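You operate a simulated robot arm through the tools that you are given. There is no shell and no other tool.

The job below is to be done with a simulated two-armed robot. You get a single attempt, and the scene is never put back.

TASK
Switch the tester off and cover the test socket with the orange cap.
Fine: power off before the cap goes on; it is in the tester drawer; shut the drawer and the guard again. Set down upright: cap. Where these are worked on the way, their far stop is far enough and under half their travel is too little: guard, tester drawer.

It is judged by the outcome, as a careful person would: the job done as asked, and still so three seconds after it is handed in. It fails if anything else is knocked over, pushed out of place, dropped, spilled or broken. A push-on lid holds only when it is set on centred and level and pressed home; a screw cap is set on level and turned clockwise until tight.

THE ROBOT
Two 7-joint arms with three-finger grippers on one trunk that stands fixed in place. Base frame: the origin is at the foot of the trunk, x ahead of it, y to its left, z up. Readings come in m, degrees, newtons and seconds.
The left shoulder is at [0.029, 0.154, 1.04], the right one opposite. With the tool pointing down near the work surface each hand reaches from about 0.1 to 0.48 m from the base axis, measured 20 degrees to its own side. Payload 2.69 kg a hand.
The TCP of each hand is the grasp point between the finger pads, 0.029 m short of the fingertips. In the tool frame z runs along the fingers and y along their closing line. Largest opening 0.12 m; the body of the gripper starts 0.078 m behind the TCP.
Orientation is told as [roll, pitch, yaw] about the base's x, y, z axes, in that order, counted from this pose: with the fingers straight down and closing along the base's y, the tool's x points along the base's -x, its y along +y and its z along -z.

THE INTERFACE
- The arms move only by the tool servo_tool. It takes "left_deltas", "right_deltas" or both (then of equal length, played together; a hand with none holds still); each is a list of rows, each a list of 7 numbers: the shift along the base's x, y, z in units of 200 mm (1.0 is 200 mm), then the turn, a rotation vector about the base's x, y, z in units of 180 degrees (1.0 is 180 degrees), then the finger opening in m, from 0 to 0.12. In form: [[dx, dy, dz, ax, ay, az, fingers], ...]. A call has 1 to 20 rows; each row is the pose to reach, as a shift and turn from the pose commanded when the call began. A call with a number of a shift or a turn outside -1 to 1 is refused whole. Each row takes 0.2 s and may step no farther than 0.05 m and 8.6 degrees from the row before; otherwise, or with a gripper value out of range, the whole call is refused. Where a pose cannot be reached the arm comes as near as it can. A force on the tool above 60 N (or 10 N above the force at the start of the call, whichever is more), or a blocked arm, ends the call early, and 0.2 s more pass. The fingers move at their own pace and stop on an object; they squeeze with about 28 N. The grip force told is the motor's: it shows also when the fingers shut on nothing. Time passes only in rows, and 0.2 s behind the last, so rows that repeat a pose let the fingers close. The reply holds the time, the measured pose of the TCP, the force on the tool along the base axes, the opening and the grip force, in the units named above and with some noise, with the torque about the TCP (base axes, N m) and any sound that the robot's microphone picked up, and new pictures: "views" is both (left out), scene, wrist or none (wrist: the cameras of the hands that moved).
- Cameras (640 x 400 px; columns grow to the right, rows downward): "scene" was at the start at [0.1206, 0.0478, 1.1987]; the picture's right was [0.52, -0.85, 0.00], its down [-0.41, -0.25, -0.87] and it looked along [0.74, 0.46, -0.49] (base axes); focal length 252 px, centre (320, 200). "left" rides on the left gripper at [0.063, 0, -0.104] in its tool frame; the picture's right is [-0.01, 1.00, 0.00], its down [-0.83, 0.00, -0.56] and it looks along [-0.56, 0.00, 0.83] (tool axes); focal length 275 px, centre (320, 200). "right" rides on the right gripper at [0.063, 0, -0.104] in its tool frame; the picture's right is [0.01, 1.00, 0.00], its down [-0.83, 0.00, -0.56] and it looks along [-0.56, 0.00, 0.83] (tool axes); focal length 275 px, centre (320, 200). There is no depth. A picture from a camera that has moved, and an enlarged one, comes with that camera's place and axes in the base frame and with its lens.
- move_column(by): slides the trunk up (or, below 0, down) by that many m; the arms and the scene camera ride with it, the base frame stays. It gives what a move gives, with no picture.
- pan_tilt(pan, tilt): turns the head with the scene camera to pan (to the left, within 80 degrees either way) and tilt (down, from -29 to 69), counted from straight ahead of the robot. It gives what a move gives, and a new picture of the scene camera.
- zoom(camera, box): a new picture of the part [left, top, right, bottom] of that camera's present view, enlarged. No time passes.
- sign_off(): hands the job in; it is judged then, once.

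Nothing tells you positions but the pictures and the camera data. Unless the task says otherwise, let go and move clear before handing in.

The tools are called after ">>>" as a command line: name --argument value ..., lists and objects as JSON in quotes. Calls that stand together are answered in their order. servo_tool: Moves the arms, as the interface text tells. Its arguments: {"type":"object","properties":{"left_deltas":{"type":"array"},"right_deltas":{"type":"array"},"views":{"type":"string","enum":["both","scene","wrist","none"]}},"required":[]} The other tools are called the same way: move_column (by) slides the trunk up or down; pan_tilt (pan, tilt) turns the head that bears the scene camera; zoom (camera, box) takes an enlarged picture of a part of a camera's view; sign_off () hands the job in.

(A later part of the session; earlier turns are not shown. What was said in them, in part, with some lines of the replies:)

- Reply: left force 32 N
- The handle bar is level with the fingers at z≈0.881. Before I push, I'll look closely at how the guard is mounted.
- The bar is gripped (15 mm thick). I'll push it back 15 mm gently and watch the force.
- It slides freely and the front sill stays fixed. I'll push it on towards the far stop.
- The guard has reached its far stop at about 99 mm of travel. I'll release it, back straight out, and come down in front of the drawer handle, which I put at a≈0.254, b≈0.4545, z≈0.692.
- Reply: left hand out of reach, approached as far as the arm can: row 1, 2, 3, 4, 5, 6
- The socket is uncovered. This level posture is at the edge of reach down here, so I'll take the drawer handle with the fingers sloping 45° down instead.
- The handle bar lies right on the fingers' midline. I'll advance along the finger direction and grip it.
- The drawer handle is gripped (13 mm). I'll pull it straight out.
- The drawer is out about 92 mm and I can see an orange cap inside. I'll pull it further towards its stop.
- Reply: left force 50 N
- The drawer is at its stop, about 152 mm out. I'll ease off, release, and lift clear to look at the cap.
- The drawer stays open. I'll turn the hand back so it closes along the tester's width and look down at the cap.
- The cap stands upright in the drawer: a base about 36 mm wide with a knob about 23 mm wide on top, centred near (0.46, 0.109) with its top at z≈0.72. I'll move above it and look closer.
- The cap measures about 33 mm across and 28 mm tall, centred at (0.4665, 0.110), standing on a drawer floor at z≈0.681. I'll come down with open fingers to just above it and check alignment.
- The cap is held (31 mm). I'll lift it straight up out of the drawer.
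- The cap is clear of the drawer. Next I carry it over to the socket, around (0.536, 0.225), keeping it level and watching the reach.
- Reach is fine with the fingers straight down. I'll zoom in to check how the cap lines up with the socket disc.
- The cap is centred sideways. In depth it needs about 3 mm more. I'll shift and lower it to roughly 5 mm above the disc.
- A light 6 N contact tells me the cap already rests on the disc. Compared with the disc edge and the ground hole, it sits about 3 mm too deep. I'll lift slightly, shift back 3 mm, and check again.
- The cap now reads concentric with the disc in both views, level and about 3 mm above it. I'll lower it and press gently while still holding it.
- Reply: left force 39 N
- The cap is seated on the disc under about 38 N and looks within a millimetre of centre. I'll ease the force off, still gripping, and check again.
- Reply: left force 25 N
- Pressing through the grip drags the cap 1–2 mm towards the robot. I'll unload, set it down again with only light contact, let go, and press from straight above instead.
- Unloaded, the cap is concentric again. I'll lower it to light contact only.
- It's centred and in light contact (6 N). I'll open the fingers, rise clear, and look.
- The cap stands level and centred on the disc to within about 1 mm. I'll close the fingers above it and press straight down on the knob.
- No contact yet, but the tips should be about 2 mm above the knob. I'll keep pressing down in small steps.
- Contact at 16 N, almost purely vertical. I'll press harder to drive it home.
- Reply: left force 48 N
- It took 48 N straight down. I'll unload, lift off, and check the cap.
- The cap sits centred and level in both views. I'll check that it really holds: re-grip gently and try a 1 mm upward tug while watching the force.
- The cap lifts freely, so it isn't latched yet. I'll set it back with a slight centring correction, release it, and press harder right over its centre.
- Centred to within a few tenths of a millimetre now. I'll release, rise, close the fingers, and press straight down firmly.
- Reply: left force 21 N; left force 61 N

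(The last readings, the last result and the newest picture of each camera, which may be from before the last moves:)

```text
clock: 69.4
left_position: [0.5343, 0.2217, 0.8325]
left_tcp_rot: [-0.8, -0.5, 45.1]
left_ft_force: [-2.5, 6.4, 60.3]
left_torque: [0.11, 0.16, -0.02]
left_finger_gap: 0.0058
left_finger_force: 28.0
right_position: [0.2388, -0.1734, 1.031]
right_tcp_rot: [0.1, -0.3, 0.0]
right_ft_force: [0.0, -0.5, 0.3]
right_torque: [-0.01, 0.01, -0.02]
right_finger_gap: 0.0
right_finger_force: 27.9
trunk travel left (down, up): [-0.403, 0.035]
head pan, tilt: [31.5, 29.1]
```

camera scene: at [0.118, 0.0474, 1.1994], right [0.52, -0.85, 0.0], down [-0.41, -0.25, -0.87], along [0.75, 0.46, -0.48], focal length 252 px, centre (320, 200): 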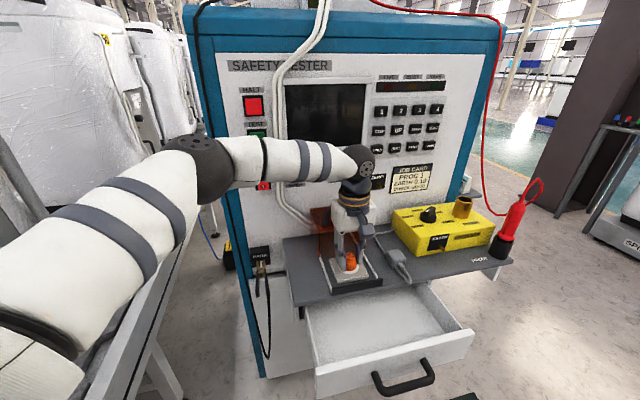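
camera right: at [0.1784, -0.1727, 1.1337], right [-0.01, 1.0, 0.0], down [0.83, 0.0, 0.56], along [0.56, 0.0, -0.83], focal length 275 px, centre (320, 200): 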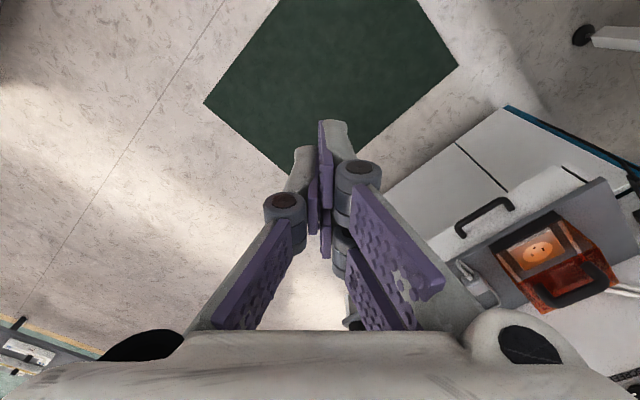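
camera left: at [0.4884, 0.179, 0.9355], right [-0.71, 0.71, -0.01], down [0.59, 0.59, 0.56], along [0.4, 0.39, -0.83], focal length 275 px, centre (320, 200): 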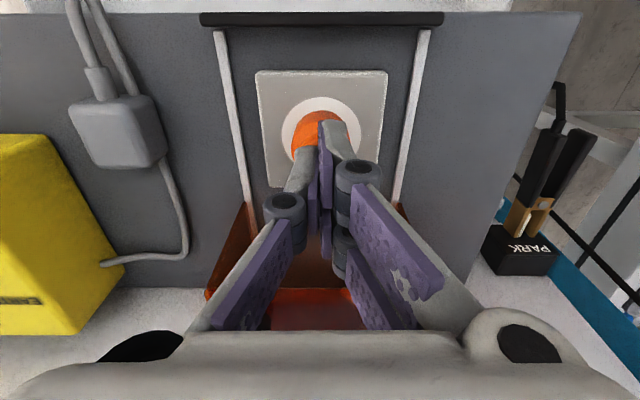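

>>> servo_tool --left_deltas '[[0, 0, 0.02, 0, 0, 0, 0.0], [0, 0, 0.05, 0, 0, 0, 0.0], [0, 0, 0.1, 0, 0, 0, 0.0], [0, 0, 0.2, 0, 0, 0, 0.03], [0, 0, 0.2, 0, 0, 0, 0.06], [0, 0, 0.2, 0, 0, 0, 0.06]]' --views "wrist"

>>> zoom --camera "left" --box '[250, 60, 390, 180]'

>>> zoom --camera "scene" --box '[320, 230, 380, 290]'

```text
clock: 70.8
left_position: [0.533, 0.2215, 0.8638]
left_tcp_rot: [-0.1, -0.1, 45.1]
left_ft_force: [0.6, 0.9, -0.6]
left_torque: [-0.01, 0.0, -0.02]
left_finger_gap: 0.0599
left_finger_force: 0.1
right_position: [0.2428, -0.1724, 1.03]
right_tcp_rot: [0.1, 0.0, 0.0]
right_ft_force: [-0.5, -0.1, 1.2]
right_torque: [0.0, -0.02, 0.01]
right_finger_gap: 0.0
right_finger_force: 28.5
trunk travel left (down, up): [-0.403, 0.035]
head pan, tilt: [31.5, 29.1]
camera left: at [0.4882, 0.1786, 0.9676], right [-0.7, 0.71, 0.0], down [0.59, 0.59, 0.56], along [0.4, 0.39, -0.83], focal length 275 px, centre (320, 200)
```

left: 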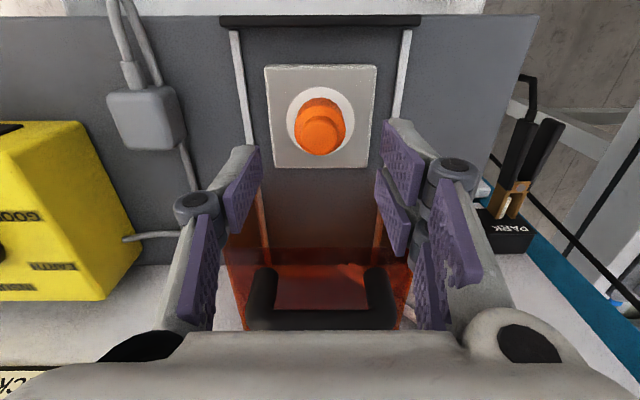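

```text
3.33 times, centred on (320, 120) of left
camera zoom: at [0.4882, 0.1786, 0.9676], right [-0.7, 0.71, 0.0], down [0.59, 0.59, 0.56], along [0.4, 0.39, -0.83], focal length 918 px, centre (320, 467)
```

zoom: 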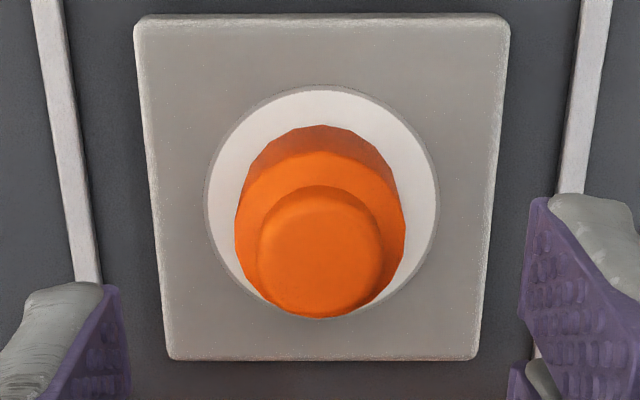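

```text
6.67 times, centred on (350, 260) of scene
camera zoom: at [0.1206, 0.0477, 1.1986], right [0.52, -0.85, 0.0], down [-0.41, -0.25, -0.87], along [0.74, 0.46, -0.49], focal length 1681 px, centre (120, -200)
```

zoom: 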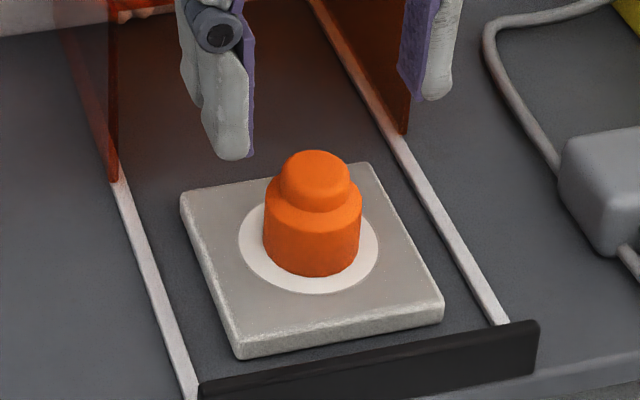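

The cap is centred, level, and has been pressed with 60 N. It now stands seated on the socket. Next is closing up. I'll lift clear, turn the hand, and go for the guard handle, keeping well above the cap.

>>> servo_tool --left_deltas '[[0, 0, 0.15, 0, 0, 0, 0.06], [0, 0, 0.32, 0, 0, 0, 0.06], [0, 0, 0.48, 0, 0, 0, 0.06], [-0.03, -0.03, 0.5, 0, 0, -0.04, 0.05], [-0.06, -0.06, 0.5, 0, 0, -0.085, 0.04], [-0.09, -0.09, 0.5, 0, 0, -0.13, 0.03], [-0.12, -0.12, 0.5, 0, 0, -0.175, 0.03], [-0.15, -0.15, 0.5, 0, 0, -0.22, 0.03], [-0.18, -0.18, 0.5, 0, 0, -0.265, 0.03], [-0.21, -0.21, 0.5, 0, 0, -0.31, 0.03], [-0.25, -0.24, 0.5, 0, 0, -0.355, 0.03], [-0.29, -0.27, 0.5, 0, 0, -0.4, 0.03], [-0.32, -0.3, 0.5, 0, 0, -0.445, 0.03], [-0.35, -0.33, 0.5, 0, 0, -0.48, 0.03], [-0.37, -0.3475, 0.5, 0, 0, -0.5, 0.03], [-0.37, -0.3475, 0.5, 0, 0, -0.5, 0.03]]' --views "both"

```text
clock: 74.2
left_position: [0.4591, 0.1512, 0.9645]
left_tcp_rot: [0.1, 0.0, -45.0]
left_ft_force: [-1.5, 1.0, -0.4]
left_torque: [0.01, 0.0, 0.0]
left_finger_gap: 0.03
left_finger_force: 0.0
right_position: [0.2433, -0.1729, 1.0299]
right_tcp_rot: [0.0, -0.1, -0.1]
right_ft_force: [-0.1, 0.0, -0.1]
right_torque: [0.01, -0.02, -0.01]
right_finger_gap: 0.0
right_finger_force: 28.1
trunk travel left (down, up): [-0.403, 0.035]
head pan, tilt: [31.5, 29.1]
camera scene: at [0.1205, 0.0477, 1.1987], right [0.52, -0.85, 0.0], down [-0.41, -0.25, -0.87], along [0.74, 0.46, -0.49], focal length 252 px, centre (320, 200)
camera left: at [0.4151, 0.1987, 1.0677], right [0.71, 0.7, 0.0], down [0.59, -0.59, 0.56], along [0.39, -0.4, -0.83], focal length 275 px, centre (320, 200)
```

scene: 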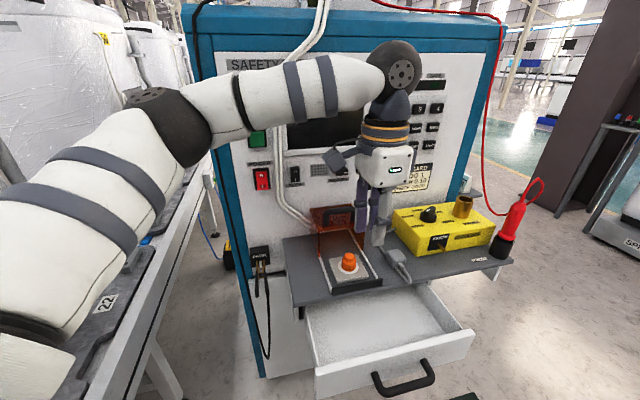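
left: 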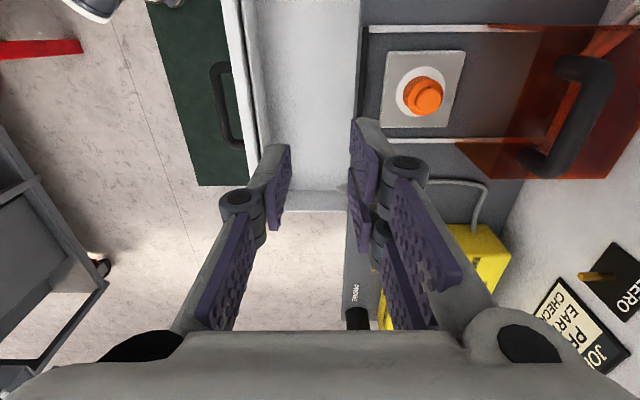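

>>> servo_tool --left_deltas '[[0.02, 0.02, 0, 0.029, -0.029, 0, 0.03], [0.05, 0.05, 0, 0.059, -0.059, 0, 0.03], [0.08, 0.08, 0, 0.089, -0.089, 0, 0.03], [0.12, 0.125, 0, 0.119, -0.119, 0, 0.03], [0.16, 0.17, -0.03, 0.149, -0.149, 0, 0.03], [0.2, 0.21, -0.08, 0.18, -0.18, 0, 0.03], [0.25, 0.26, -0.14, 0.21, -0.21, 0, 0.03], [0.29, 0.3, -0.2, 0.238, -0.238, 0, 0.03], [0.32, 0.3355, -0.2465, 0.2553, -0.2553, 0, 0.03], [0.32, 0.3355, -0.2465, 0.2553, -0.2553, 0, 0.03]]' --views "both"

>>> zoom --camera "left" --box '[180, 20, 460, 240]'

```text
clock: 76.4
left_position: [0.5243, 0.2188, 0.9144]
left_tcp_rot: [64.9, -0.1, -44.9]
left_ft_force: [0.8, 0.4, 1.4]
left_torque: [0.03, -0.01, -0.01]
left_finger_gap: 0.0299
left_finger_force: 0.0
right_position: [0.2433, -0.1726, 1.0297]
right_tcp_rot: [0.1, -0.1, 0.0]
right_ft_force: [0.5, 1.3, 0.2]
right_torque: [0.0, -0.05, -0.02]
right_finger_gap: 0.0001
right_finger_force: 28.3
trunk travel left (down, up): [-0.403, 0.035]
head pan, tilt: [31.5, 29.1]
camera scene: at [0.1205, 0.0478, 1.1987], right [0.52, -0.85, 0.0], down [-0.41, -0.25, -0.87], along [0.74, 0.46, -0.49], focal length 252 px, centre (320, 200)
camera left: at [0.4134, 0.1991, 0.9578], right [0.3, 0.3, 0.91], down [0.23, -0.94, 0.23], along [0.92, 0.14, -0.35], focal length 275 px, centre (320, 200)
```

scene: 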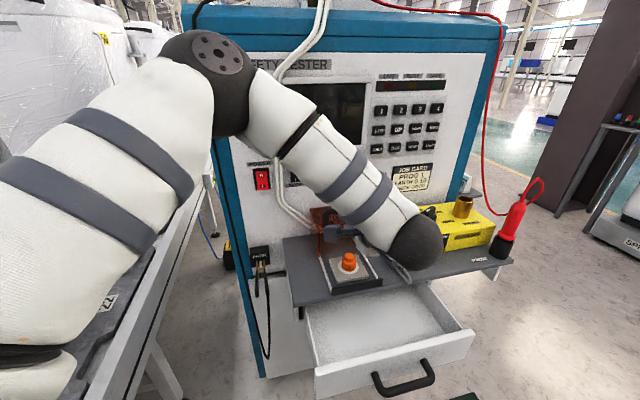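
left: 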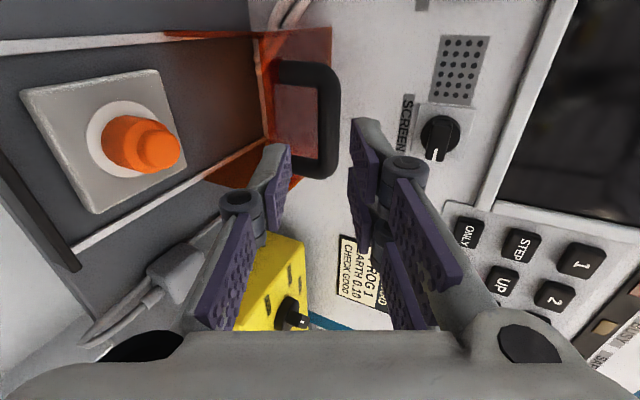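

```text
1.82 times, centred on (320, 130) of left
camera zoom: at [0.4134, 0.1991, 0.9578], right [0.3, 0.3, 0.91], down [0.23, -0.94, 0.23], along [0.92, 0.14, -0.35], focal length 500 px, centre (320, 327)
```

zoom: 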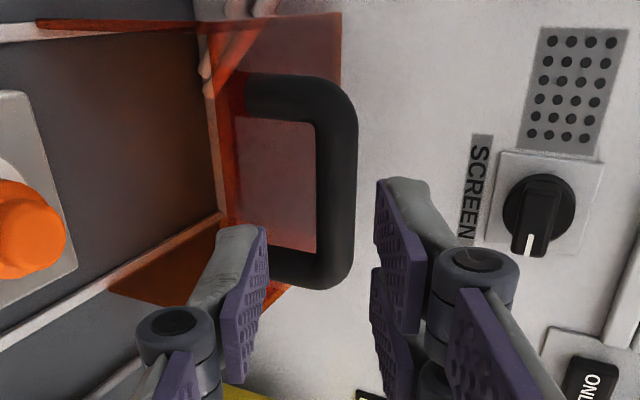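

The handle bar sits about 6 mm above the fingers' midline. I'll correct for that, then slide the fingers over the bar and check before gripping.

>>> servo_tool --left_deltas '[[0.0096, 0.0096, 0.0295, 0, 0, 0, 0.032], [0.08, 0.08, -0.018, 0, 0, 0, 0.032], [0.15, 0.15, -0.064, 0, 0, 0, 0.032], [0.2, 0.2, -0.097, 0, 0, 0, 0.032], [0.2, 0.2, -0.097, 0, 0, 0, 0.032]]' --views "wrist"

>>> zoom --camera "left" --box '[180, 20, 460, 260]'

>>> zoom --camera "scene" --box '[290, 200, 410, 300]'

```text
clock: 77.6
left_position: [0.5653, 0.2596, 0.8935]
left_tcp_rot: [64.8, -0.1, -45.0]
left_ft_force: [-0.4, 0.5, -0.5]
left_torque: [-0.01, 0.0, 0.03]
left_finger_gap: 0.032
left_finger_force: 0.0
right_position: [0.2433, -0.1729, 1.0306]
right_tcp_rot: [-0.1, -0.1, 0.0]
right_ft_force: [-0.5, 0.1, 0.3]
right_torque: [0.0, 0.01, 0.01]
right_finger_gap: 0.0
right_finger_force: 27.8
trunk travel left (down, up): [-0.403, 0.035]
head pan, tilt: [31.5, 29.1]
camera left: at [0.4536, 0.2386, 0.9384], right [0.3, 0.3, 0.91], down [0.23, -0.94, 0.23], along [0.92, 0.14, -0.36], focal length 275 px, centre (320, 200)
```

left: 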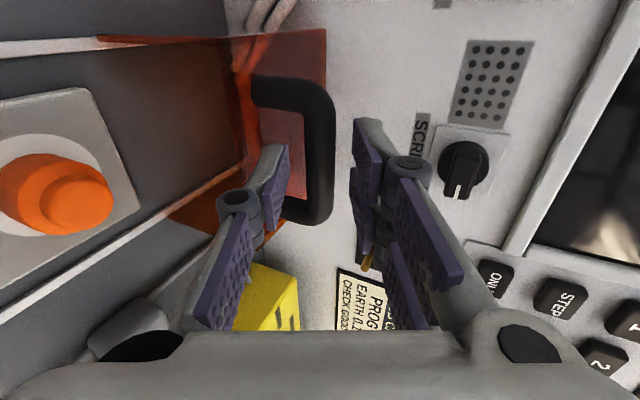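

```text
1.67 times, centred on (320, 140) of left
camera zoom: at [0.4536, 0.2386, 0.9384], right [0.3, 0.3, 0.91], down [0.23, -0.94, 0.23], along [0.92, 0.14, -0.36], focal length 459 px, centre (320, 300)
```

zoom: 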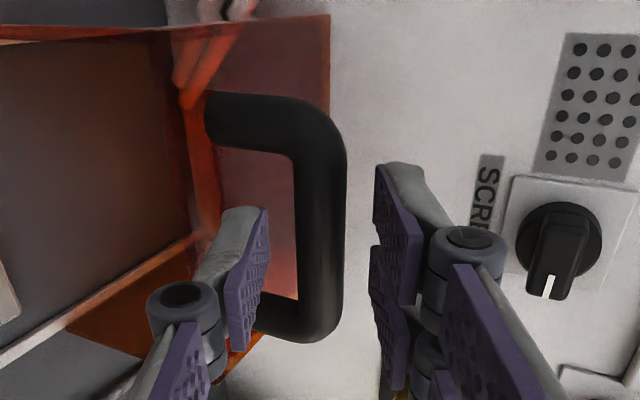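

```text
4.00 times, centred on (350, 250) of scene
camera zoom: at [0.1205, 0.0478, 1.1987], right [0.52, -0.85, 0.0], down [-0.41, -0.25, -0.87], along [0.74, 0.46, -0.49], focal length 1009 px, centre (200, 0)
```

zoom: 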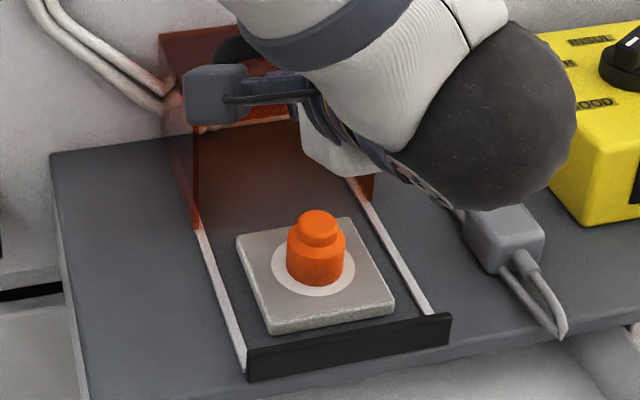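

>>> servo_tool --left_deltas '[[0.02, 0.02, -0.013, 0, 0, 0, 0.032], [0.036, 0.036, -0.0235, 0, 0, 0, 0.032], [0.036, 0.036, -0.0235, 0, 0, 0, 0.02], [0.036, 0.036, -0.0235, 0, 0, 0, 0.0], [0.036, 0.036, -0.0235, 0, 0, 0, 0.0]]' --views "wrist"

```text
clock: 78.8
left_position: [0.571, 0.2674, 0.8902]
left_tcp_rot: [64.7, 0.1, -45.1]
left_ft_force: [-1.1, 0.4, -3.4]
left_torque: [0.68, 0.77, -0.64]
left_finger_gap: 0.0156
left_finger_force: 41.5
right_position: [0.2429, -0.1728, 1.0282]
right_tcp_rot: [0.0, 0.0, 0.1]
right_ft_force: [0.5, 0.0, 0.0]
right_torque: [0.0, 0.04, 0.0]
right_finger_gap: 0.0
right_finger_force: 28.4
trunk travel left (down, up): [-0.403, 0.035]
head pan, tilt: [31.5, 29.1]
camera left: at [0.4605, 0.2464, 0.9339], right [0.31, 0.3, 0.9], down [0.23, -0.94, 0.23], along [0.92, 0.14, -0.36], focal length 275 px, centre (320, 200)
```

left: 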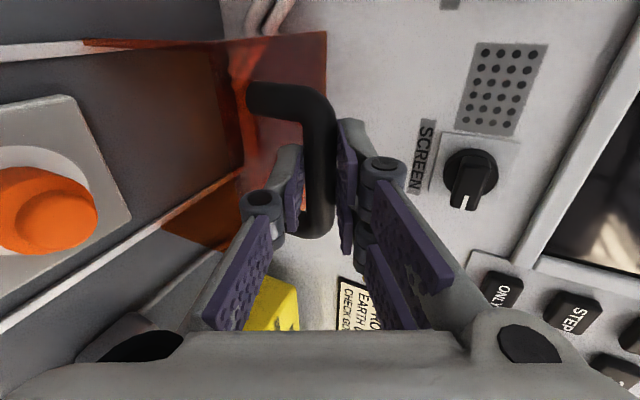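

The guard handle is gripped. I'll pull the guard forward along its rails.

>>> servo_tool --left_deltas '[[-0.03, -0.03, 0, 0, 0, 0, 0.0], [-0.07, -0.07, 0, 0, 0, 0, 0.0], [-0.11, -0.11, 0, 0, 0, 0, 0.0], [-0.15, -0.15, 0, 0, 0, 0, 0.0], [-0.19, -0.19, 0, 0, 0, 0, 0.0], [-0.23, -0.23, 0, 0, 0, 0, 0.0], [-0.27, -0.27, 0, 0, 0, 0, 0.0], [-0.3, -0.3, 0, 0, 0, 0, 0.0], [-0.3, -0.3, 0, 0, 0, 0, 0.0]]' --views "both"

```text
clock: 80.8
left_position: [0.5113, 0.2084, 0.8895]
left_tcp_rot: [64.7, 0.0, -45.1]
left_ft_force: [-0.8, 1.0, -12.7]
left_torque: [0.3, 0.64, -1.02]
left_finger_gap: 0.0154
left_finger_force: 41.6
right_position: [0.2432, -0.1734, 1.0285]
right_tcp_rot: [-0.1, 0.0, 0.0]
right_ft_force: [-0.5, -0.5, -0.1]
right_torque: [-0.01, -0.03, 0.02]
right_finger_gap: 0.0
right_finger_force: 28.3
trunk travel left (down, up): [-0.403, 0.035]
head pan, tilt: [31.5, 29.1]
camera scene: at [0.1214, 0.0482, 1.1985], right [0.52, -0.85, 0.0], down [-0.42, -0.25, -0.87], along [0.74, 0.46, -0.49], focal length 252 px, centre (320, 200)
camera left: at [0.4007, 0.1866, 0.934], right [0.3, 0.3, 0.9], down [0.23, -0.94, 0.23], along [0.92, 0.14, -0.36], focal length 275 px, centre (320, 200)
```

scene: 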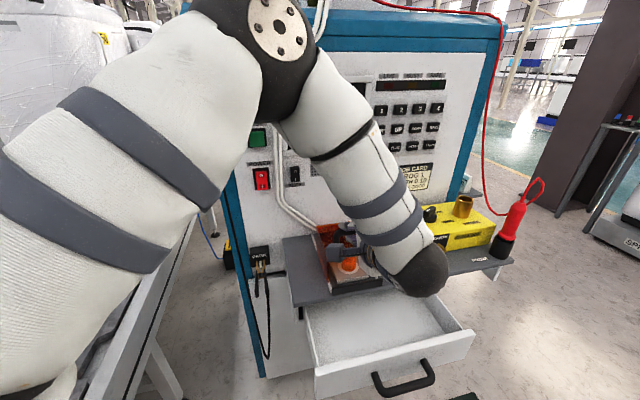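
left: 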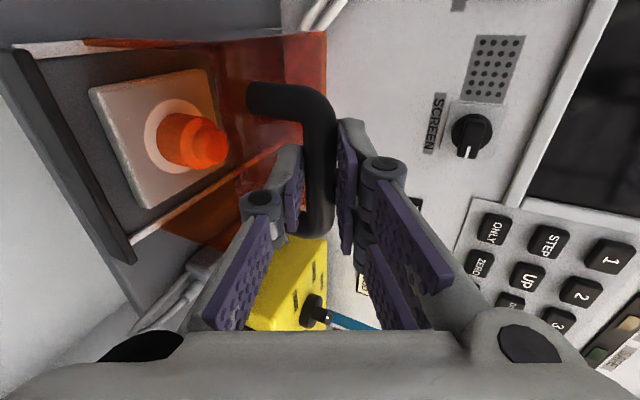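

>>> servo_tool --left_deltas '[[-0.015, -0.015, -0.005, 0, 0, 0, 0.0], [-0.03, -0.03, -0.008, 0, 0, 0, 0.0], [-0.045, -0.045, -0.008, 0, 0, 0, 0.0], [-0.056, -0.056, -0.008, 0, 0, 0, 0.0], [-0.066, -0.066, -0.008, 0, 0, 0, 0.0], [-0.076, -0.076, -0.008, 0, 0, 0, 0.0]]' --views "both"

>>> zoom --camera "left" --box '[0, 0, 340, 260]'

```text
clock: 82.2
left_position: [0.4949, 0.1919, 0.8897]
left_tcp_rot: [64.9, 0.0, -45.0]
left_ft_force: [-2.8, -0.5, 0.3]
left_torque: [1.07, 1.01, 0.46]
left_finger_gap: 0.0155
left_finger_force: 41.3
right_position: [0.2431, -0.1724, 1.0297]
right_tcp_rot: [0.0, 0.0, 0.0]
right_ft_force: [-0.1, 1.0, -0.4]
right_torque: [-0.01, 0.01, 0.0]
right_finger_gap: 0.0
right_finger_force: 28.1
trunk travel left (down, up): [-0.403, 0.035]
head pan, tilt: [31.5, 29.1]
camera scene: at [0.1204, 0.0475, 1.1988], right [0.52, -0.85, 0.0], down [-0.41, -0.25, -0.87], along [0.74, 0.46, -0.49], focal length 252 px, centre (320, 200)
camera left: at [0.3843, 0.1704, 0.9337], right [0.3, 0.3, 0.91], down [0.23, -0.94, 0.23], along [0.92, 0.14, -0.36], focal length 275 px, centre (320, 200)
```

scene: 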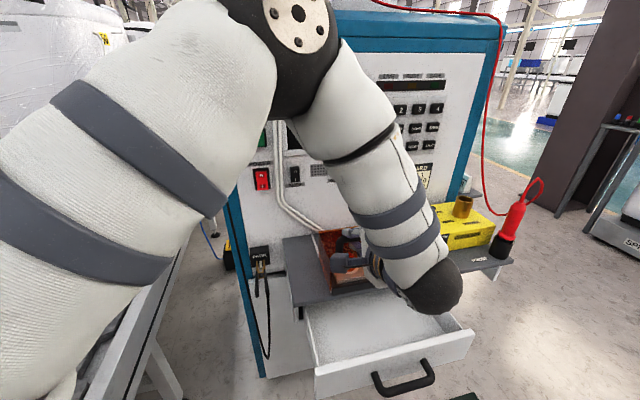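
left: 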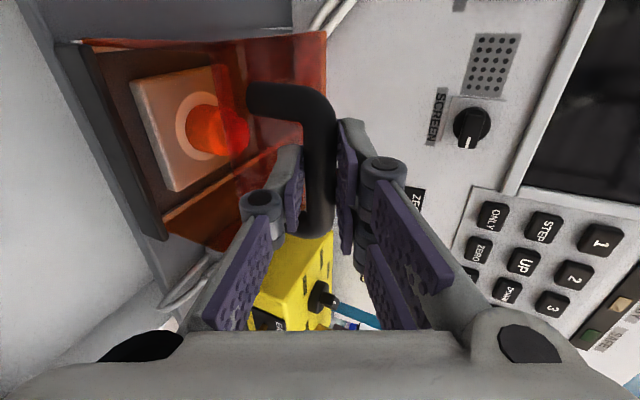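

```text
1.54 times, centred on (170, 130) of left
camera zoom: at [0.3843, 0.1704, 0.9337], right [0.3, 0.3, 0.91], down [0.23, -0.94, 0.23], along [0.92, 0.14, -0.36], focal length 424 px, centre (551, 308)
```

zoom: 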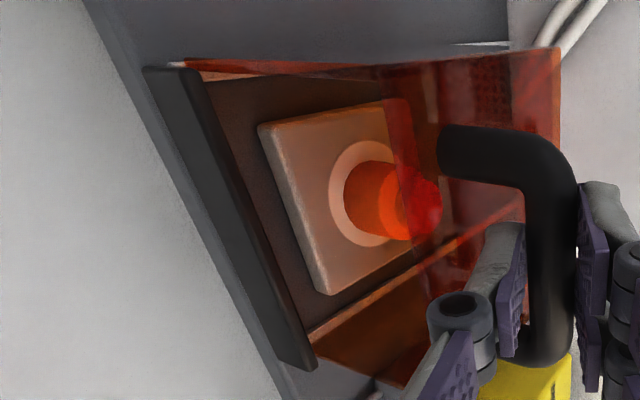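

>>> servo_tool --left_deltas '[[-0.01, -0.01, 0, 0, 0, 0, 0.0], [-0.02, -0.02, 0, 0, 0, 0, 0.0], [-0.03, -0.03, 0, 0, 0, 0, 0.0], [-0.03, -0.03, 0, 0, 0, 0, 0.0]]' --views "wrist"

>>> zoom --camera "left" --box '[0, 0, 340, 260]'

```text
clock: 83.2
left_position: [0.4925, 0.1882, 0.8896]
left_tcp_rot: [65.0, -0.2, -44.8]
left_ft_force: [28.6, 23.3, 9.4]
left_torque: [1.03, 0.45, -0.78]
left_finger_gap: 0.0156
left_finger_force: 41.4
right_position: [0.2456, -0.1707, 1.0296]
right_tcp_rot: [-0.1, 0.0, 0.0]
right_ft_force: [-0.3, 0.5, -0.7]
right_torque: [-0.02, 0.01, -0.03]
right_finger_gap: 0.0003
right_finger_force: 27.7
trunk travel left (down, up): [-0.403, 0.035]
head pan, tilt: [31.5, 29.1]
camera left: at [0.3811, 0.1673, 0.9337], right [0.3, 0.3, 0.91], down [0.23, -0.94, 0.23], along [0.93, 0.14, -0.35], focal length 275 px, centre (320, 200)
```

left: 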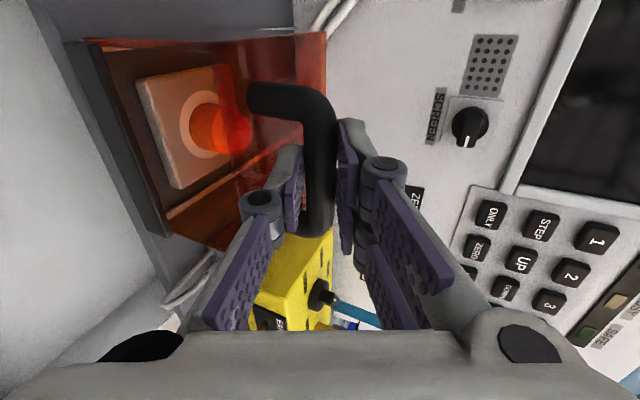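

```text
1.54 times, centred on (170, 130) of left
camera zoom: at [0.3811, 0.1673, 0.9337], right [0.3, 0.3, 0.91], down [0.23, -0.94, 0.23], along [0.93, 0.14, -0.35], focal length 424 px, centre (551, 308)
```

zoom: 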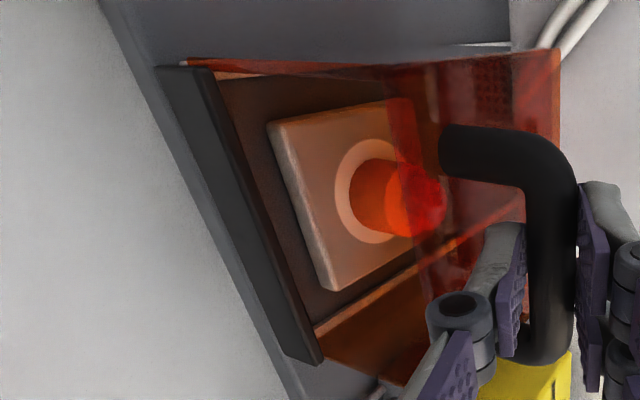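

The guard is at its forward stop with the cap still upright inside. I'll relax, release, and back away.

>>> servo_tool --left_deltas '[[0.02, 0.02, 0, 0, 0, 0, 0.0], [0.02, 0.02, 0, 0, 0, 0, 0.032], [0.02, 0.02, 0, 0, 0, 0, 0.032], [-0.06, -0.06, 0.053, 0, 0, 0, 0.032], [-0.15, -0.15, 0.113, 0, 0, 0, 0.032], [-0.236, -0.236, 0.169, 0, 0, 0, 0.032], [-0.3, -0.3, 0.25, 0, 0, 0, 0.032], [-0.3, -0.3, 0.25, 0, 0, 0, 0.032]]' --views "both"

>>> zoom --camera "scene" --box '[290, 200, 450, 320]'

>>> zoom --camera "scene" --box '[300, 300, 480, 400]'

```text
clock: 85.0
left_position: [0.4292, 0.1245, 0.9383]
left_tcp_rot: [64.9, 0.0, -45.0]
left_ft_force: [-0.6, -0.3, 0.1]
left_torque: [-0.01, -0.02, 0.01]
left_finger_gap: 0.032
left_finger_force: 0.0
right_position: [0.2433, -0.1727, 1.0299]
right_tcp_rot: [-0.1, 0.0, 0.0]
right_ft_force: [0.1, -0.9, 0.0]
right_torque: [-0.03, 0.0, 0.0]
right_finger_gap: 0.0
right_finger_force: 28.6
trunk travel left (down, up): [-0.403, 0.035]
head pan, tilt: [31.5, 29.1]
camera scene: at [0.1207, 0.0478, 1.1986], right [0.52, -0.85, 0.0], down [-0.41, -0.25, -0.87], along [0.74, 0.46, -0.49], focal length 252 px, centre (320, 200)
camera left: at [0.3191, 0.1036, 0.9832], right [0.3, 0.3, 0.91], down [0.23, -0.94, 0.23], along [0.92, 0.14, -0.36], focal length 275 px, centre (320, 200)
```

scene: 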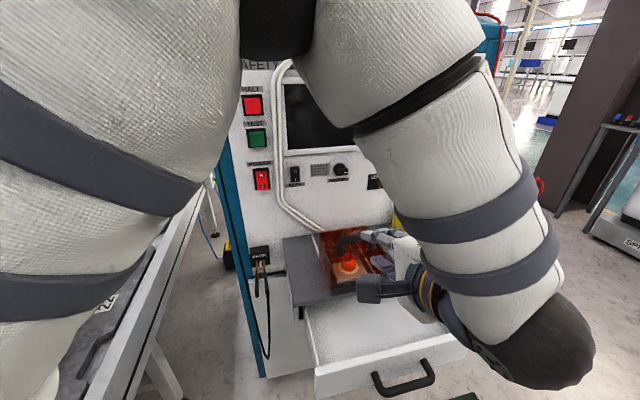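
left: 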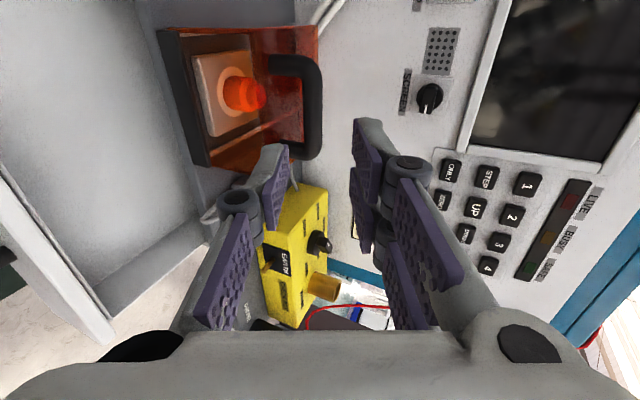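

```text
3.33 times, centred on (370, 260) of scene
camera zoom: at [0.1207, 0.0478, 1.1986], right [0.52, -0.85, 0.0], down [-0.41, -0.25, -0.87], along [0.74, 0.46, -0.49], focal length 841 px, centre (153, 0)
```

zoom: 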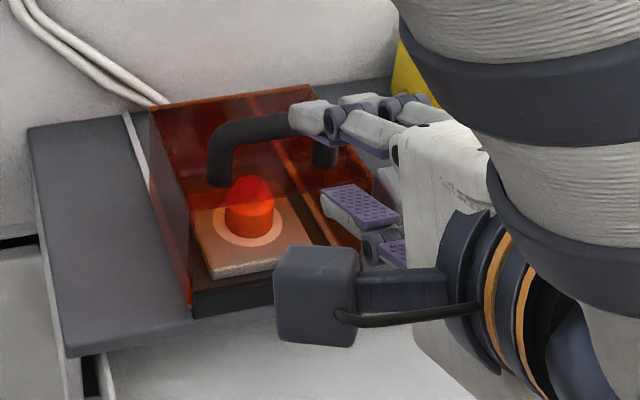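

```text
3.56 times, centred on (390, 350) of scene
camera zoom: at [0.1207, 0.0478, 1.1986], right [0.52, -0.85, 0.0], down [-0.41, -0.25, -0.87], along [0.74, 0.46, -0.49], focal length 897 px, centre (71, -333)
```

zoom: 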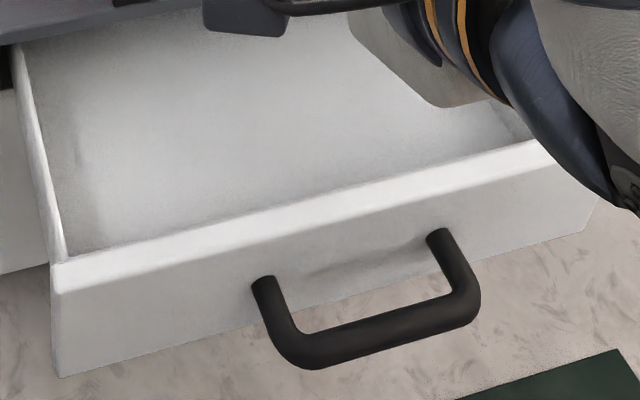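

The guard is shut with the cap upright under it, and the drawer is empty. I'll move the left hand down to the drawer handle at about (0.393, 0.034, 0.698), and shift the right hand further aside for room.

>>> servo_tool --left_deltas '[[-0.08, -0.12, 0, -0.013, 0.013, 0, 0.032], [-0.17, -0.26, -0.02, -0.026, 0.026, 0, 0.032], [-0.25, -0.4, -0.06, -0.039, 0.039, 0, 0.032], [-0.32, -0.54, -0.12, -0.052, 0.052, 0, 0.032], [-0.3525, -0.6255, -0.25, -0.065, 0.065, 0, 0.032], [-0.3525, -0.6255, -0.42, -0.0786, 0.0786, 0, 0.032], [-0.3525, -0.6255, -0.6, -0.0786, 0.0786, 0, 0.032], [-0.3525, -0.6255, -0.78, -0.0786, 0.0786, 0, 0.032], [-0.3525, -0.6255, -0.9575, -0.0786, 0.0786, 0, 0.032], [-0.3525, -0.6255, -0.9575, -0.0786, 0.0786, 0, 0.032]]' --right_deltas '[[0, -0.1, 0, 0, 0, 0, 0], [0, -0.2, 0, 0, 0, 0, 0], [0, -0.3, 0, 0, 0, 0, 0], [0, -0.4, 0, 0, 0, 0, 0], [0, -0.5, 0, 0, 0, 0, 0], [0, -0.5, 0, 0, 0, 0, 0], [0, -0.5, 0, 0, 0, 0, 0], [0, -0.5, 0, 0, 0, 0, 0], [0, -0.5, 0, 0, 0, 0, 0], [0, -0.5, 0, 0, 0, 0, 0]]' --views "both"

```text
clock: 87.2
left_position: [0.358, -0.0011, 0.7472]
left_tcp_rot: [44.9, -0.1, -45.0]
left_ft_force: [-0.1, 0.1, 0.7]
left_torque: [0.0, -0.03, 0.0]
left_finger_gap: 0.0318
left_finger_force: 0.1
right_position: [0.2428, -0.2721, 1.0297]
right_tcp_rot: [0.0, -0.1, -0.1]
right_ft_force: [-0.8, -1.0, 0.2]
right_torque: [0.01, 0.03, -0.02]
right_finger_gap: 0.0
right_finger_force: 28.2
trunk travel left (down, up): [-0.403, 0.035]
head pan, tilt: [31.5, 29.1]
camera scene: at [0.1204, 0.0477, 1.1988], right [0.52, -0.85, 0.0], down [-0.41, -0.25, -0.87], along [0.74, 0.46, -0.49], focal length 252 px, centre (320, 200)
camera right: at [0.179, -0.2724, 1.1341], right [-0.01, 1.0, 0.0], down [0.83, 0.0, 0.56], along [0.56, 0.0, -0.83], focal length 275 px, centre (320, 200)
camera left: at [0.2612, -0.0069, 0.8203], right [0.5, 0.5, 0.71], down [0.31, -0.87, 0.39], along [0.81, 0.02, -0.59], focal length 275 px, centre (320, 200)
```

scene: 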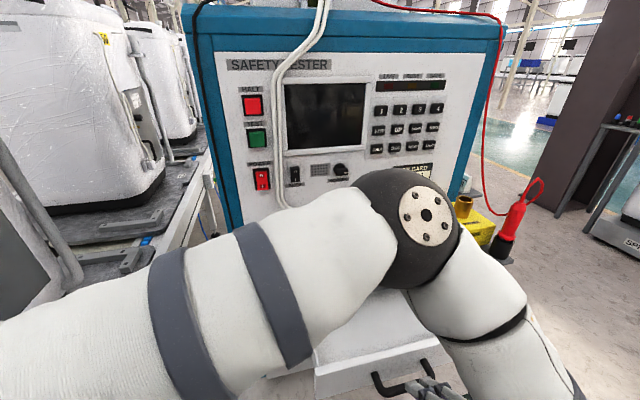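
right: 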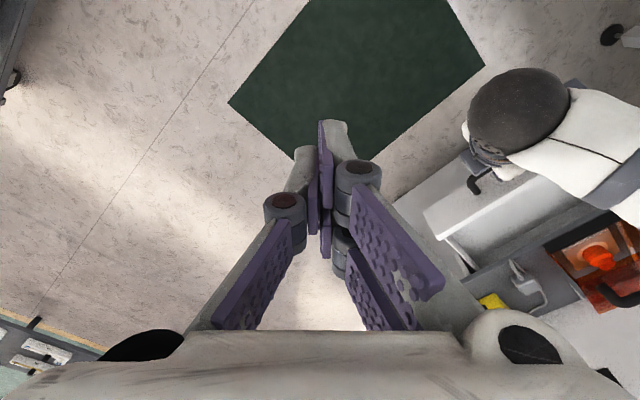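
left: 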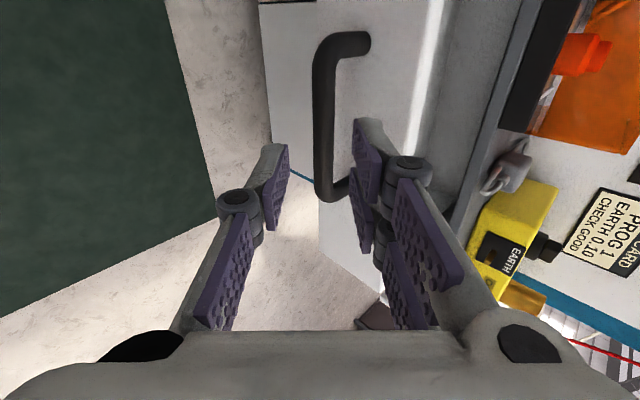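

The handle is on the midline again. I'll advance, grip it, and then push the drawer in.

>>> servo_tool --left_deltas '[[0.04, 0.04, -0.045, 0, 0, 0, 0.032], [0.08, 0.08, -0.1, 0, 0, 0, 0.032], [0.12, 0.12, -0.157, 0, 0, 0, 0.032], [0.14, 0.14, -0.184, 0, 0, 0, 0.032], [0.14, 0.14, -0.184, 0, 0, 0, 0.015], [0.14, 0.14, -0.184, 0, 0, 0, 0.0], [0.14, 0.14, -0.184, 0, 0, 0, 0.0]]' --views "wrist"

```text
clock: 88.8
left_position: [0.3861, 0.0287, 0.7093]
left_tcp_rot: [44.9, -0.2, -44.8]
left_ft_force: [-0.1, 0.9, -4.0]
left_torque: [-0.56, -0.51, 0.22]
left_finger_gap: 0.0131
left_finger_force: 39.8
right_position: [0.2438, -0.273, 1.0296]
right_tcp_rot: [0.0, 0.0, 0.0]
right_ft_force: [-0.3, -0.5, 0.0]
right_torque: [0.01, 0.0, 0.0]
right_finger_gap: 0.0001
right_finger_force: 27.7
trunk travel left (down, up): [-0.403, 0.035]
head pan, tilt: [31.5, 29.1]
camera left: at [0.2905, 0.0228, 0.7831], right [0.5, 0.5, 0.7], down [0.31, -0.87, 0.39], along [0.81, 0.02, -0.59], focal length 275 px, centre (320, 200)
```

left: 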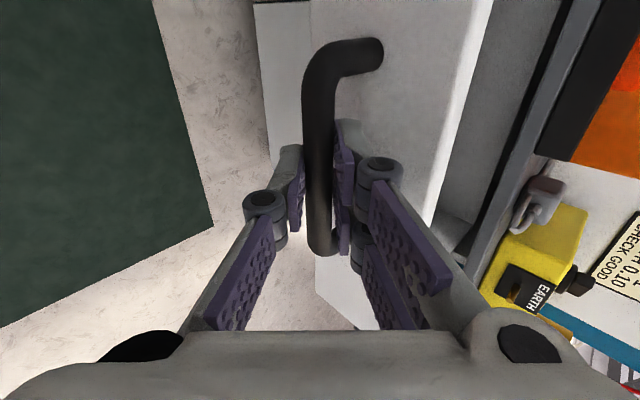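

>>> servo_tool --left_deltas '[[0.03, 0.03, 0, 0, 0, 0, 0.0], [0.08, 0.08, 0, 0, 0, 0, 0.0], [0.13, 0.13, 0, 0, 0, 0, 0.0], [0.18, 0.18, 0, 0, 0, 0, 0.0], [0.23, 0.23, 0, 0, 0, 0, 0.0], [0.28, 0.28, 0, 0, 0, 0, 0.0], [0.33, 0.33, 0, 0, 0, 0, 0.0], [0.38, 0.38, 0, 0, 0, 0, 0.0], [0.43, 0.43, 0, 0, 0, 0, 0.0], [0.477, 0.477, 0, 0, 0, 0, 0.0], [0.477, 0.477, 0, 0, 0, 0, 0.0]]' --views "both"

```text
clock: 91.2
left_position: [0.482, 0.1257, 0.7099]
left_tcp_rot: [44.6, 0.0, -44.8]
left_ft_force: [-9.8, 9.5, -19.1]
left_torque: [-0.55, -0.25, 0.24]
left_finger_gap: 0.0131
left_finger_force: 39.4
right_position: [0.2438, -0.2704, 1.0303]
right_tcp_rot: [-0.1, -0.1, 0.0]
right_ft_force: [0.6, -0.2, -0.2]
right_torque: [-0.01, 0.02, 0.0]
right_finger_gap: 0.0001
right_finger_force: 28.1
trunk travel left (down, up): [-0.403, 0.035]
head pan, tilt: [31.5, 29.1]
camera scene: at [0.121, 0.0489, 1.1985], right [0.52, -0.85, 0.0], down [-0.41, -0.26, -0.87], along [0.74, 0.46, -0.49], focal length 252 px, centre (320, 200)
camera left: at [0.3868, 0.1189, 0.7834], right [0.51, 0.5, 0.7], down [0.31, -0.87, 0.39], along [0.8, 0.02, -0.59], focal length 275 px, centre (320, 200)
```

scene: 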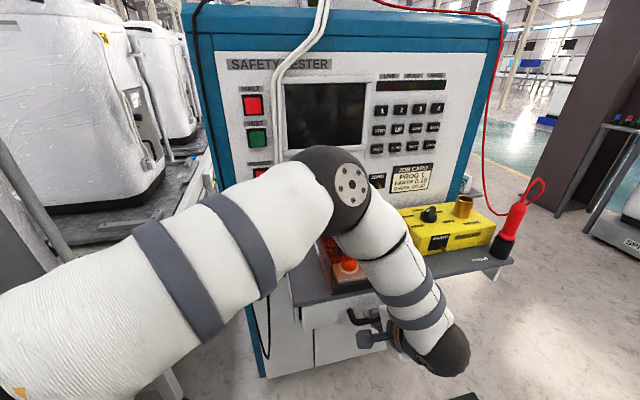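
left: 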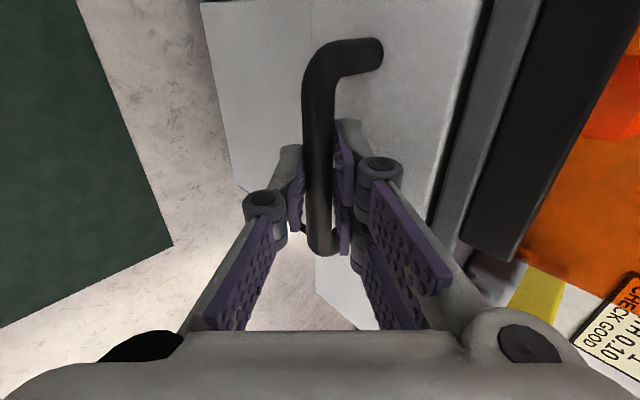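

>>> servo_tool --left_deltas '[[0.01, 0.02, -0.01, 0, 0, 0, 0.0], [0.025, 0.037, -0.012, 0, 0, 0, 0.0], [0.042, 0.054, -0.012, 0, 0, 0, 0.0], [0.058, 0.07, -0.012, 0, 0, 0, 0.0], [0.07, 0.082, -0.012, 0, 0, 0, 0.0], [0.08, 0.092, -0.012, 0, 0, 0, 0.0]]' --views "wrist"

```text
clock: 92.6
left_position: [0.4947, 0.1367, 0.7063]
left_tcp_rot: [44.2, -0.1, -45.2]
left_ft_force: [-29.1, -34.0, -2.6]
left_torque: [-0.65, -0.06, 0.49]
left_finger_gap: 0.0131
left_finger_force: 39.5
right_position: [0.2424, -0.2745, 1.0291]
right_tcp_rot: [0.1, -0.1, 0.0]
right_ft_force: [-1.0, 0.2, 0.0]
right_torque: [-0.01, -0.01, 0.01]
right_finger_gap: 0.0001
right_finger_force: 27.8
trunk travel left (down, up): [-0.403, 0.035]
head pan, tilt: [31.5, 29.1]
camera left: at [0.3987, 0.1317, 0.7813], right [0.51, 0.5, 0.7], down [0.31, -0.87, 0.4], along [0.8, 0.01, -0.6], focal length 275 px, centre (320, 200)
```

left: 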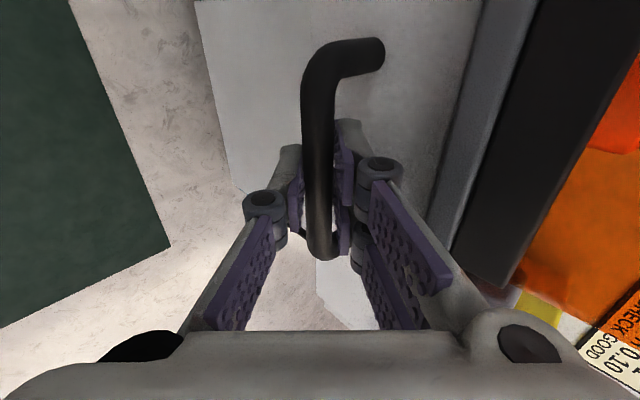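

The drawer is shut against its stop (45 N). I'll relax, release, and back away.

>>> servo_tool --left_deltas '[[-0.023, -0.023, 0, 0, 0, 0, 0.0], [-0.023, -0.023, 0, 0, 0, 0, 0.02], [-0.023, -0.023, 0, 0, 0, 0, 0.034], [-0.023, -0.023, 0, 0, 0, 0, 0.034], [-0.08, -0.08, 0.08, 0, 0, 0, 0.034], [-0.14, -0.14, 0.165, 0, 0, 0, 0.034], [-0.2, -0.2, 0.25, 0, 0, 0, 0.034], [-0.25, -0.25, 0.4, 0, 0, 0, 0.034], [-0.32, -0.25, 0.6, 0, 0, 0, 0.034], [-0.4, -0.2, 0.8, 0, 0, 0, 0.034], [-0.48, -0.1, 0.95, 0, 0, 0, 0.034], [-0.56, 0.05, 0.95, 0, 0, 0, 0.034], [-0.62, 0.2, 0.95, 0, 0, 0, 0.034], [-0.66, 0.36, 0.95, 0, 0, 0, 0.034], [-0.66, 0.36, 0.95, 0, 0, 0, 0.034]]' --views "both"

>>> zoom --camera "scene" --box '[270, 190, 450, 330]'

```text
clock: 95.8
left_position: [0.3664, 0.2151, 0.8964]
left_tcp_rot: [44.7, 0.0, -45.0]
left_ft_force: [0.0, -0.8, 0.3]
left_torque: [0.02, -0.03, -0.01]
left_finger_gap: 0.0339
left_finger_force: 0.1
right_position: [0.2423, -0.272, 1.0294]
right_tcp_rot: [0.1, 0.0, 0.0]
right_ft_force: [-0.2, 0.4, 0.2]
right_torque: [0.0, 0.0, 0.03]
right_finger_gap: 0.0
right_finger_force: 28.0
trunk travel left (down, up): [-0.403, 0.035]
head pan, tilt: [31.5, 29.1]
camera scene: at [0.1207, 0.0477, 1.1987], right [0.52, -0.85, 0.0], down [-0.41, -0.25, -0.87], along [0.74, 0.46, -0.49], focal length 252 px, centre (320, 200)
camera left: at [0.269, 0.2083, 0.9696], right [0.5, 0.5, 0.7], down [0.31, -0.87, 0.39], along [0.81, 0.02, -0.59], focal length 275 px, centre (320, 200)
```

scene: 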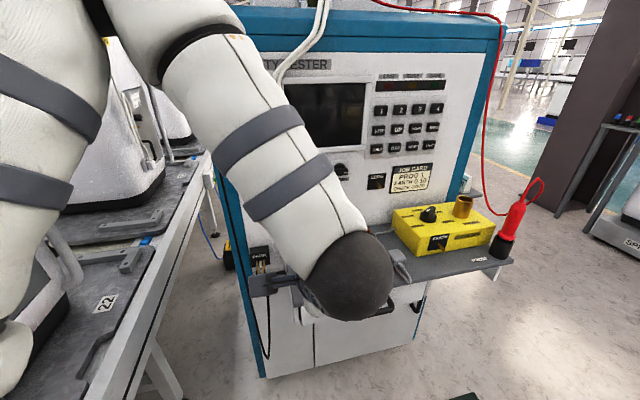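
left: 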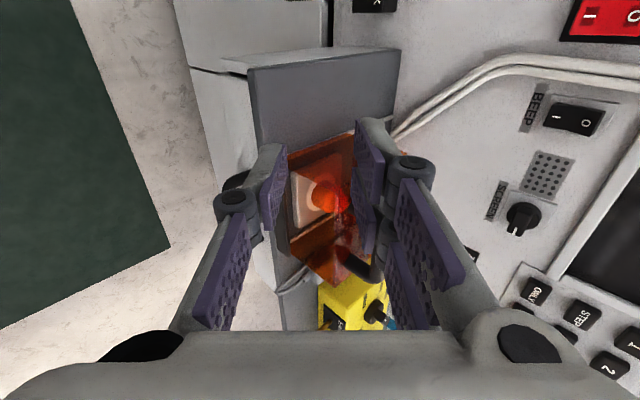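

```text
2.86 times, centred on (360, 260) of scene
camera zoom: at [0.1207, 0.0477, 1.1987], right [0.52, -0.85, 0.0], down [-0.41, -0.25, -0.87], along [0.74, 0.46, -0.49], focal length 720 px, centre (206, 29)
```

zoom: 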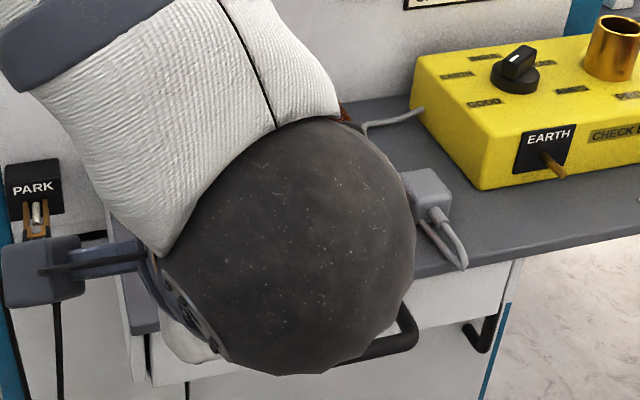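

Drawer and guard look shut. I'll lift the arm out of the way for a last full look.

>>> servo_tool --left_deltas '[[-0.05, 0.04, 0.15, -0.029, 0.029, 0, 0.034], [-0.1, 0.08, 0.3, -0.059, 0.059, 0, 0.034], [-0.17, 0.14, 0.45, -0.088, 0.088, 0, 0.034], [-0.25, 0.2, 0.6, -0.118, 0.118, 0, 0.034], [-0.33, 0.28, 0.75, -0.147, 0.147, 0, 0.034], [-0.4, 0.36, 0.9, -0.177, 0.177, 0, 0.034], [-0.45, 0.5, 0.95, -0.177, 0.177, 0, 0.034], [-0.45, 0.6, 0.95, -0.177, 0.177, 0, 0.034], [-0.45, 0.6, 0.95, -0.177, 0.177, 0, 0.034]]' --views "both"

>>> zoom --camera "scene" --box '[270, 200, 450, 330]'

>>> zoom --camera "scene" --box '[200, 60, 460, 210]'

>>> zoom --camera "right" --box '[440, 120, 640, 320]'

```text
clock: 97.8
left_position: [0.2682, 0.3007, 1.0706]
left_tcp_rot: [-0.2, 0.0, -45.0]
left_ft_force: [-0.1, 0.5, 0.0]
left_torque: [-0.01, 0.0, 0.03]
left_finger_gap: 0.0339
left_finger_force: 0.0
left hand out of reach, approached as far as the arm can: row 7, 8, 9
right_position: [0.2426, -0.2715, 1.0294]
right_tcp_rot: [0.0, -0.2, 0.0]
right_ft_force: [0.0, 0.9, -0.2]
right_torque: [0.02, -0.01, 0.0]
right_finger_gap: 0.0002
right_finger_force: 27.3
trunk travel left (down, up): [-0.403, 0.035]
head pan, tilt: [31.5, 29.1]
camera scene: at [0.1204, 0.0477, 1.1987], right [0.52, -0.85, 0.0], down [-0.41, -0.25, -0.87], along [0.74, 0.46, -0.49], focal length 252 px, centre (320, 200)
camera left: at [0.2241, 0.3471, 1.1748], right [0.71, 0.71, 0.0], down [0.59, -0.59, 0.56], along [0.39, -0.4, -0.83], focal length 275 px, centre (320, 200)
```

scene: 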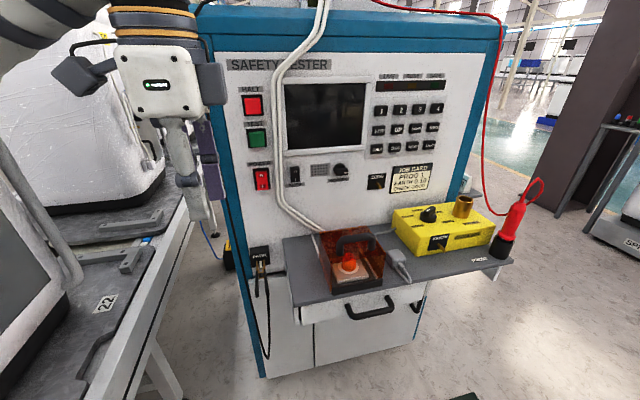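
left: 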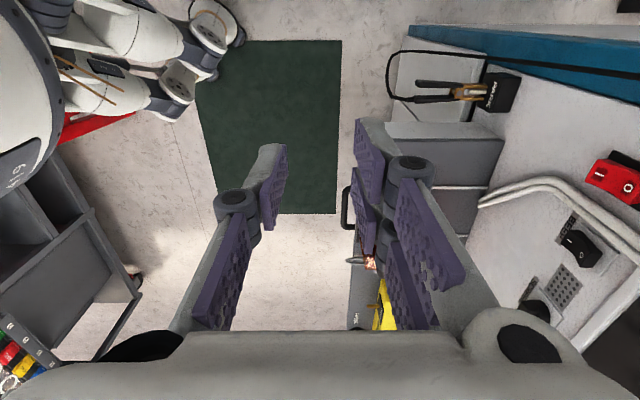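

```text
3.08 times, centred on (360, 265) of scene
camera zoom: at [0.1204, 0.0477, 1.1987], right [0.52, -0.85, 0.0], down [-0.41, -0.25, -0.87], along [0.74, 0.46, -0.49], focal length 776 px, centre (197, 0)
```

zoom: 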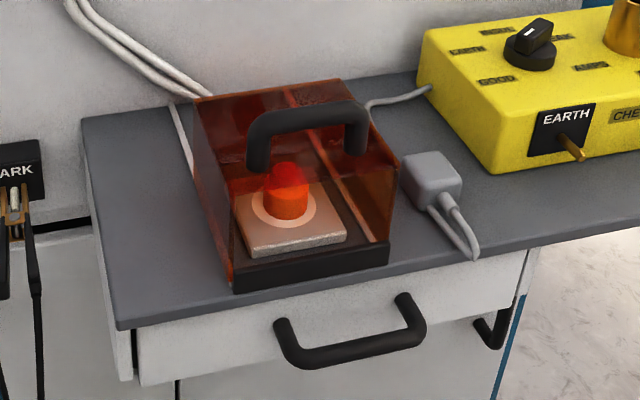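

```text
2.46 times, centred on (330, 135) of scene
camera zoom: at [0.1204, 0.0477, 1.1987], right [0.52, -0.85, 0.0], down [-0.41, -0.25, -0.87], along [0.74, 0.46, -0.49], focal length 621 px, centre (295, 360)
```

zoom: 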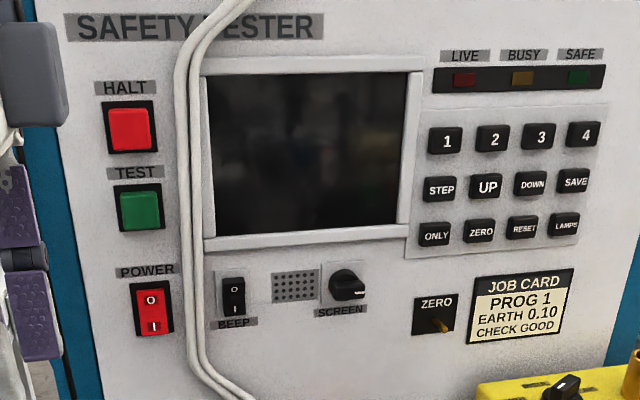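

```text
2.00 times, centred on (540, 220) of right
camera zoom: at [0.179, -0.2724, 1.134], right [-0.01, 1.0, 0.0], down [0.83, 0.0, 0.56], along [0.56, 0.0, -0.83], focal length 551 px, centre (-120, 160)
```

zoom: 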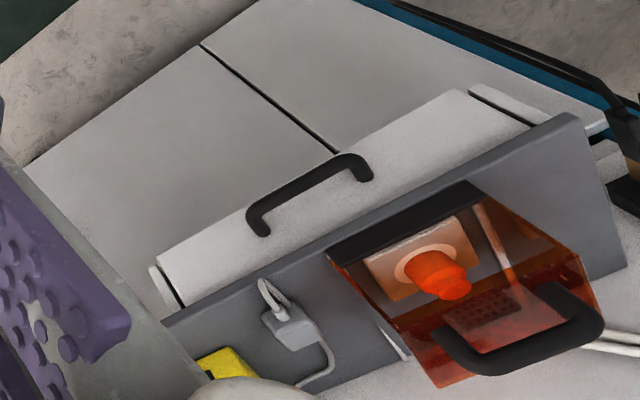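

The screen is dark with the rocker on "O". The orange cap stands upright and centred on the socket under the closed guard, the drawer is shut, and both hands are clear. I'm handing the job in.

>>> sign_off

```text
The job is handed in.
```

The tester is off and the orange cap is on the test socket, but I can't confirm the cap is latched. When I tugged it after a 48 N press, it lifted off freely. I re-centred it to within about 1 mm and pressed straight down at 60 N, but I did not tug it again.

- **Power:** I switched it off at the red rocker before the cap went on, and the screen went dark.
- **Cap:** it came from the tester drawer and was standing upright on the socket in the last pictures.
- **Guard:** I opened it to its far stop to reach the socket, then pulled it back until it met its front stop.
- **Drawer:** I pulled it out to its far stop to get the cap, then pushed it back in until it met its stop.

Both hands are clear, and I saw nothing else moved or knocked over.
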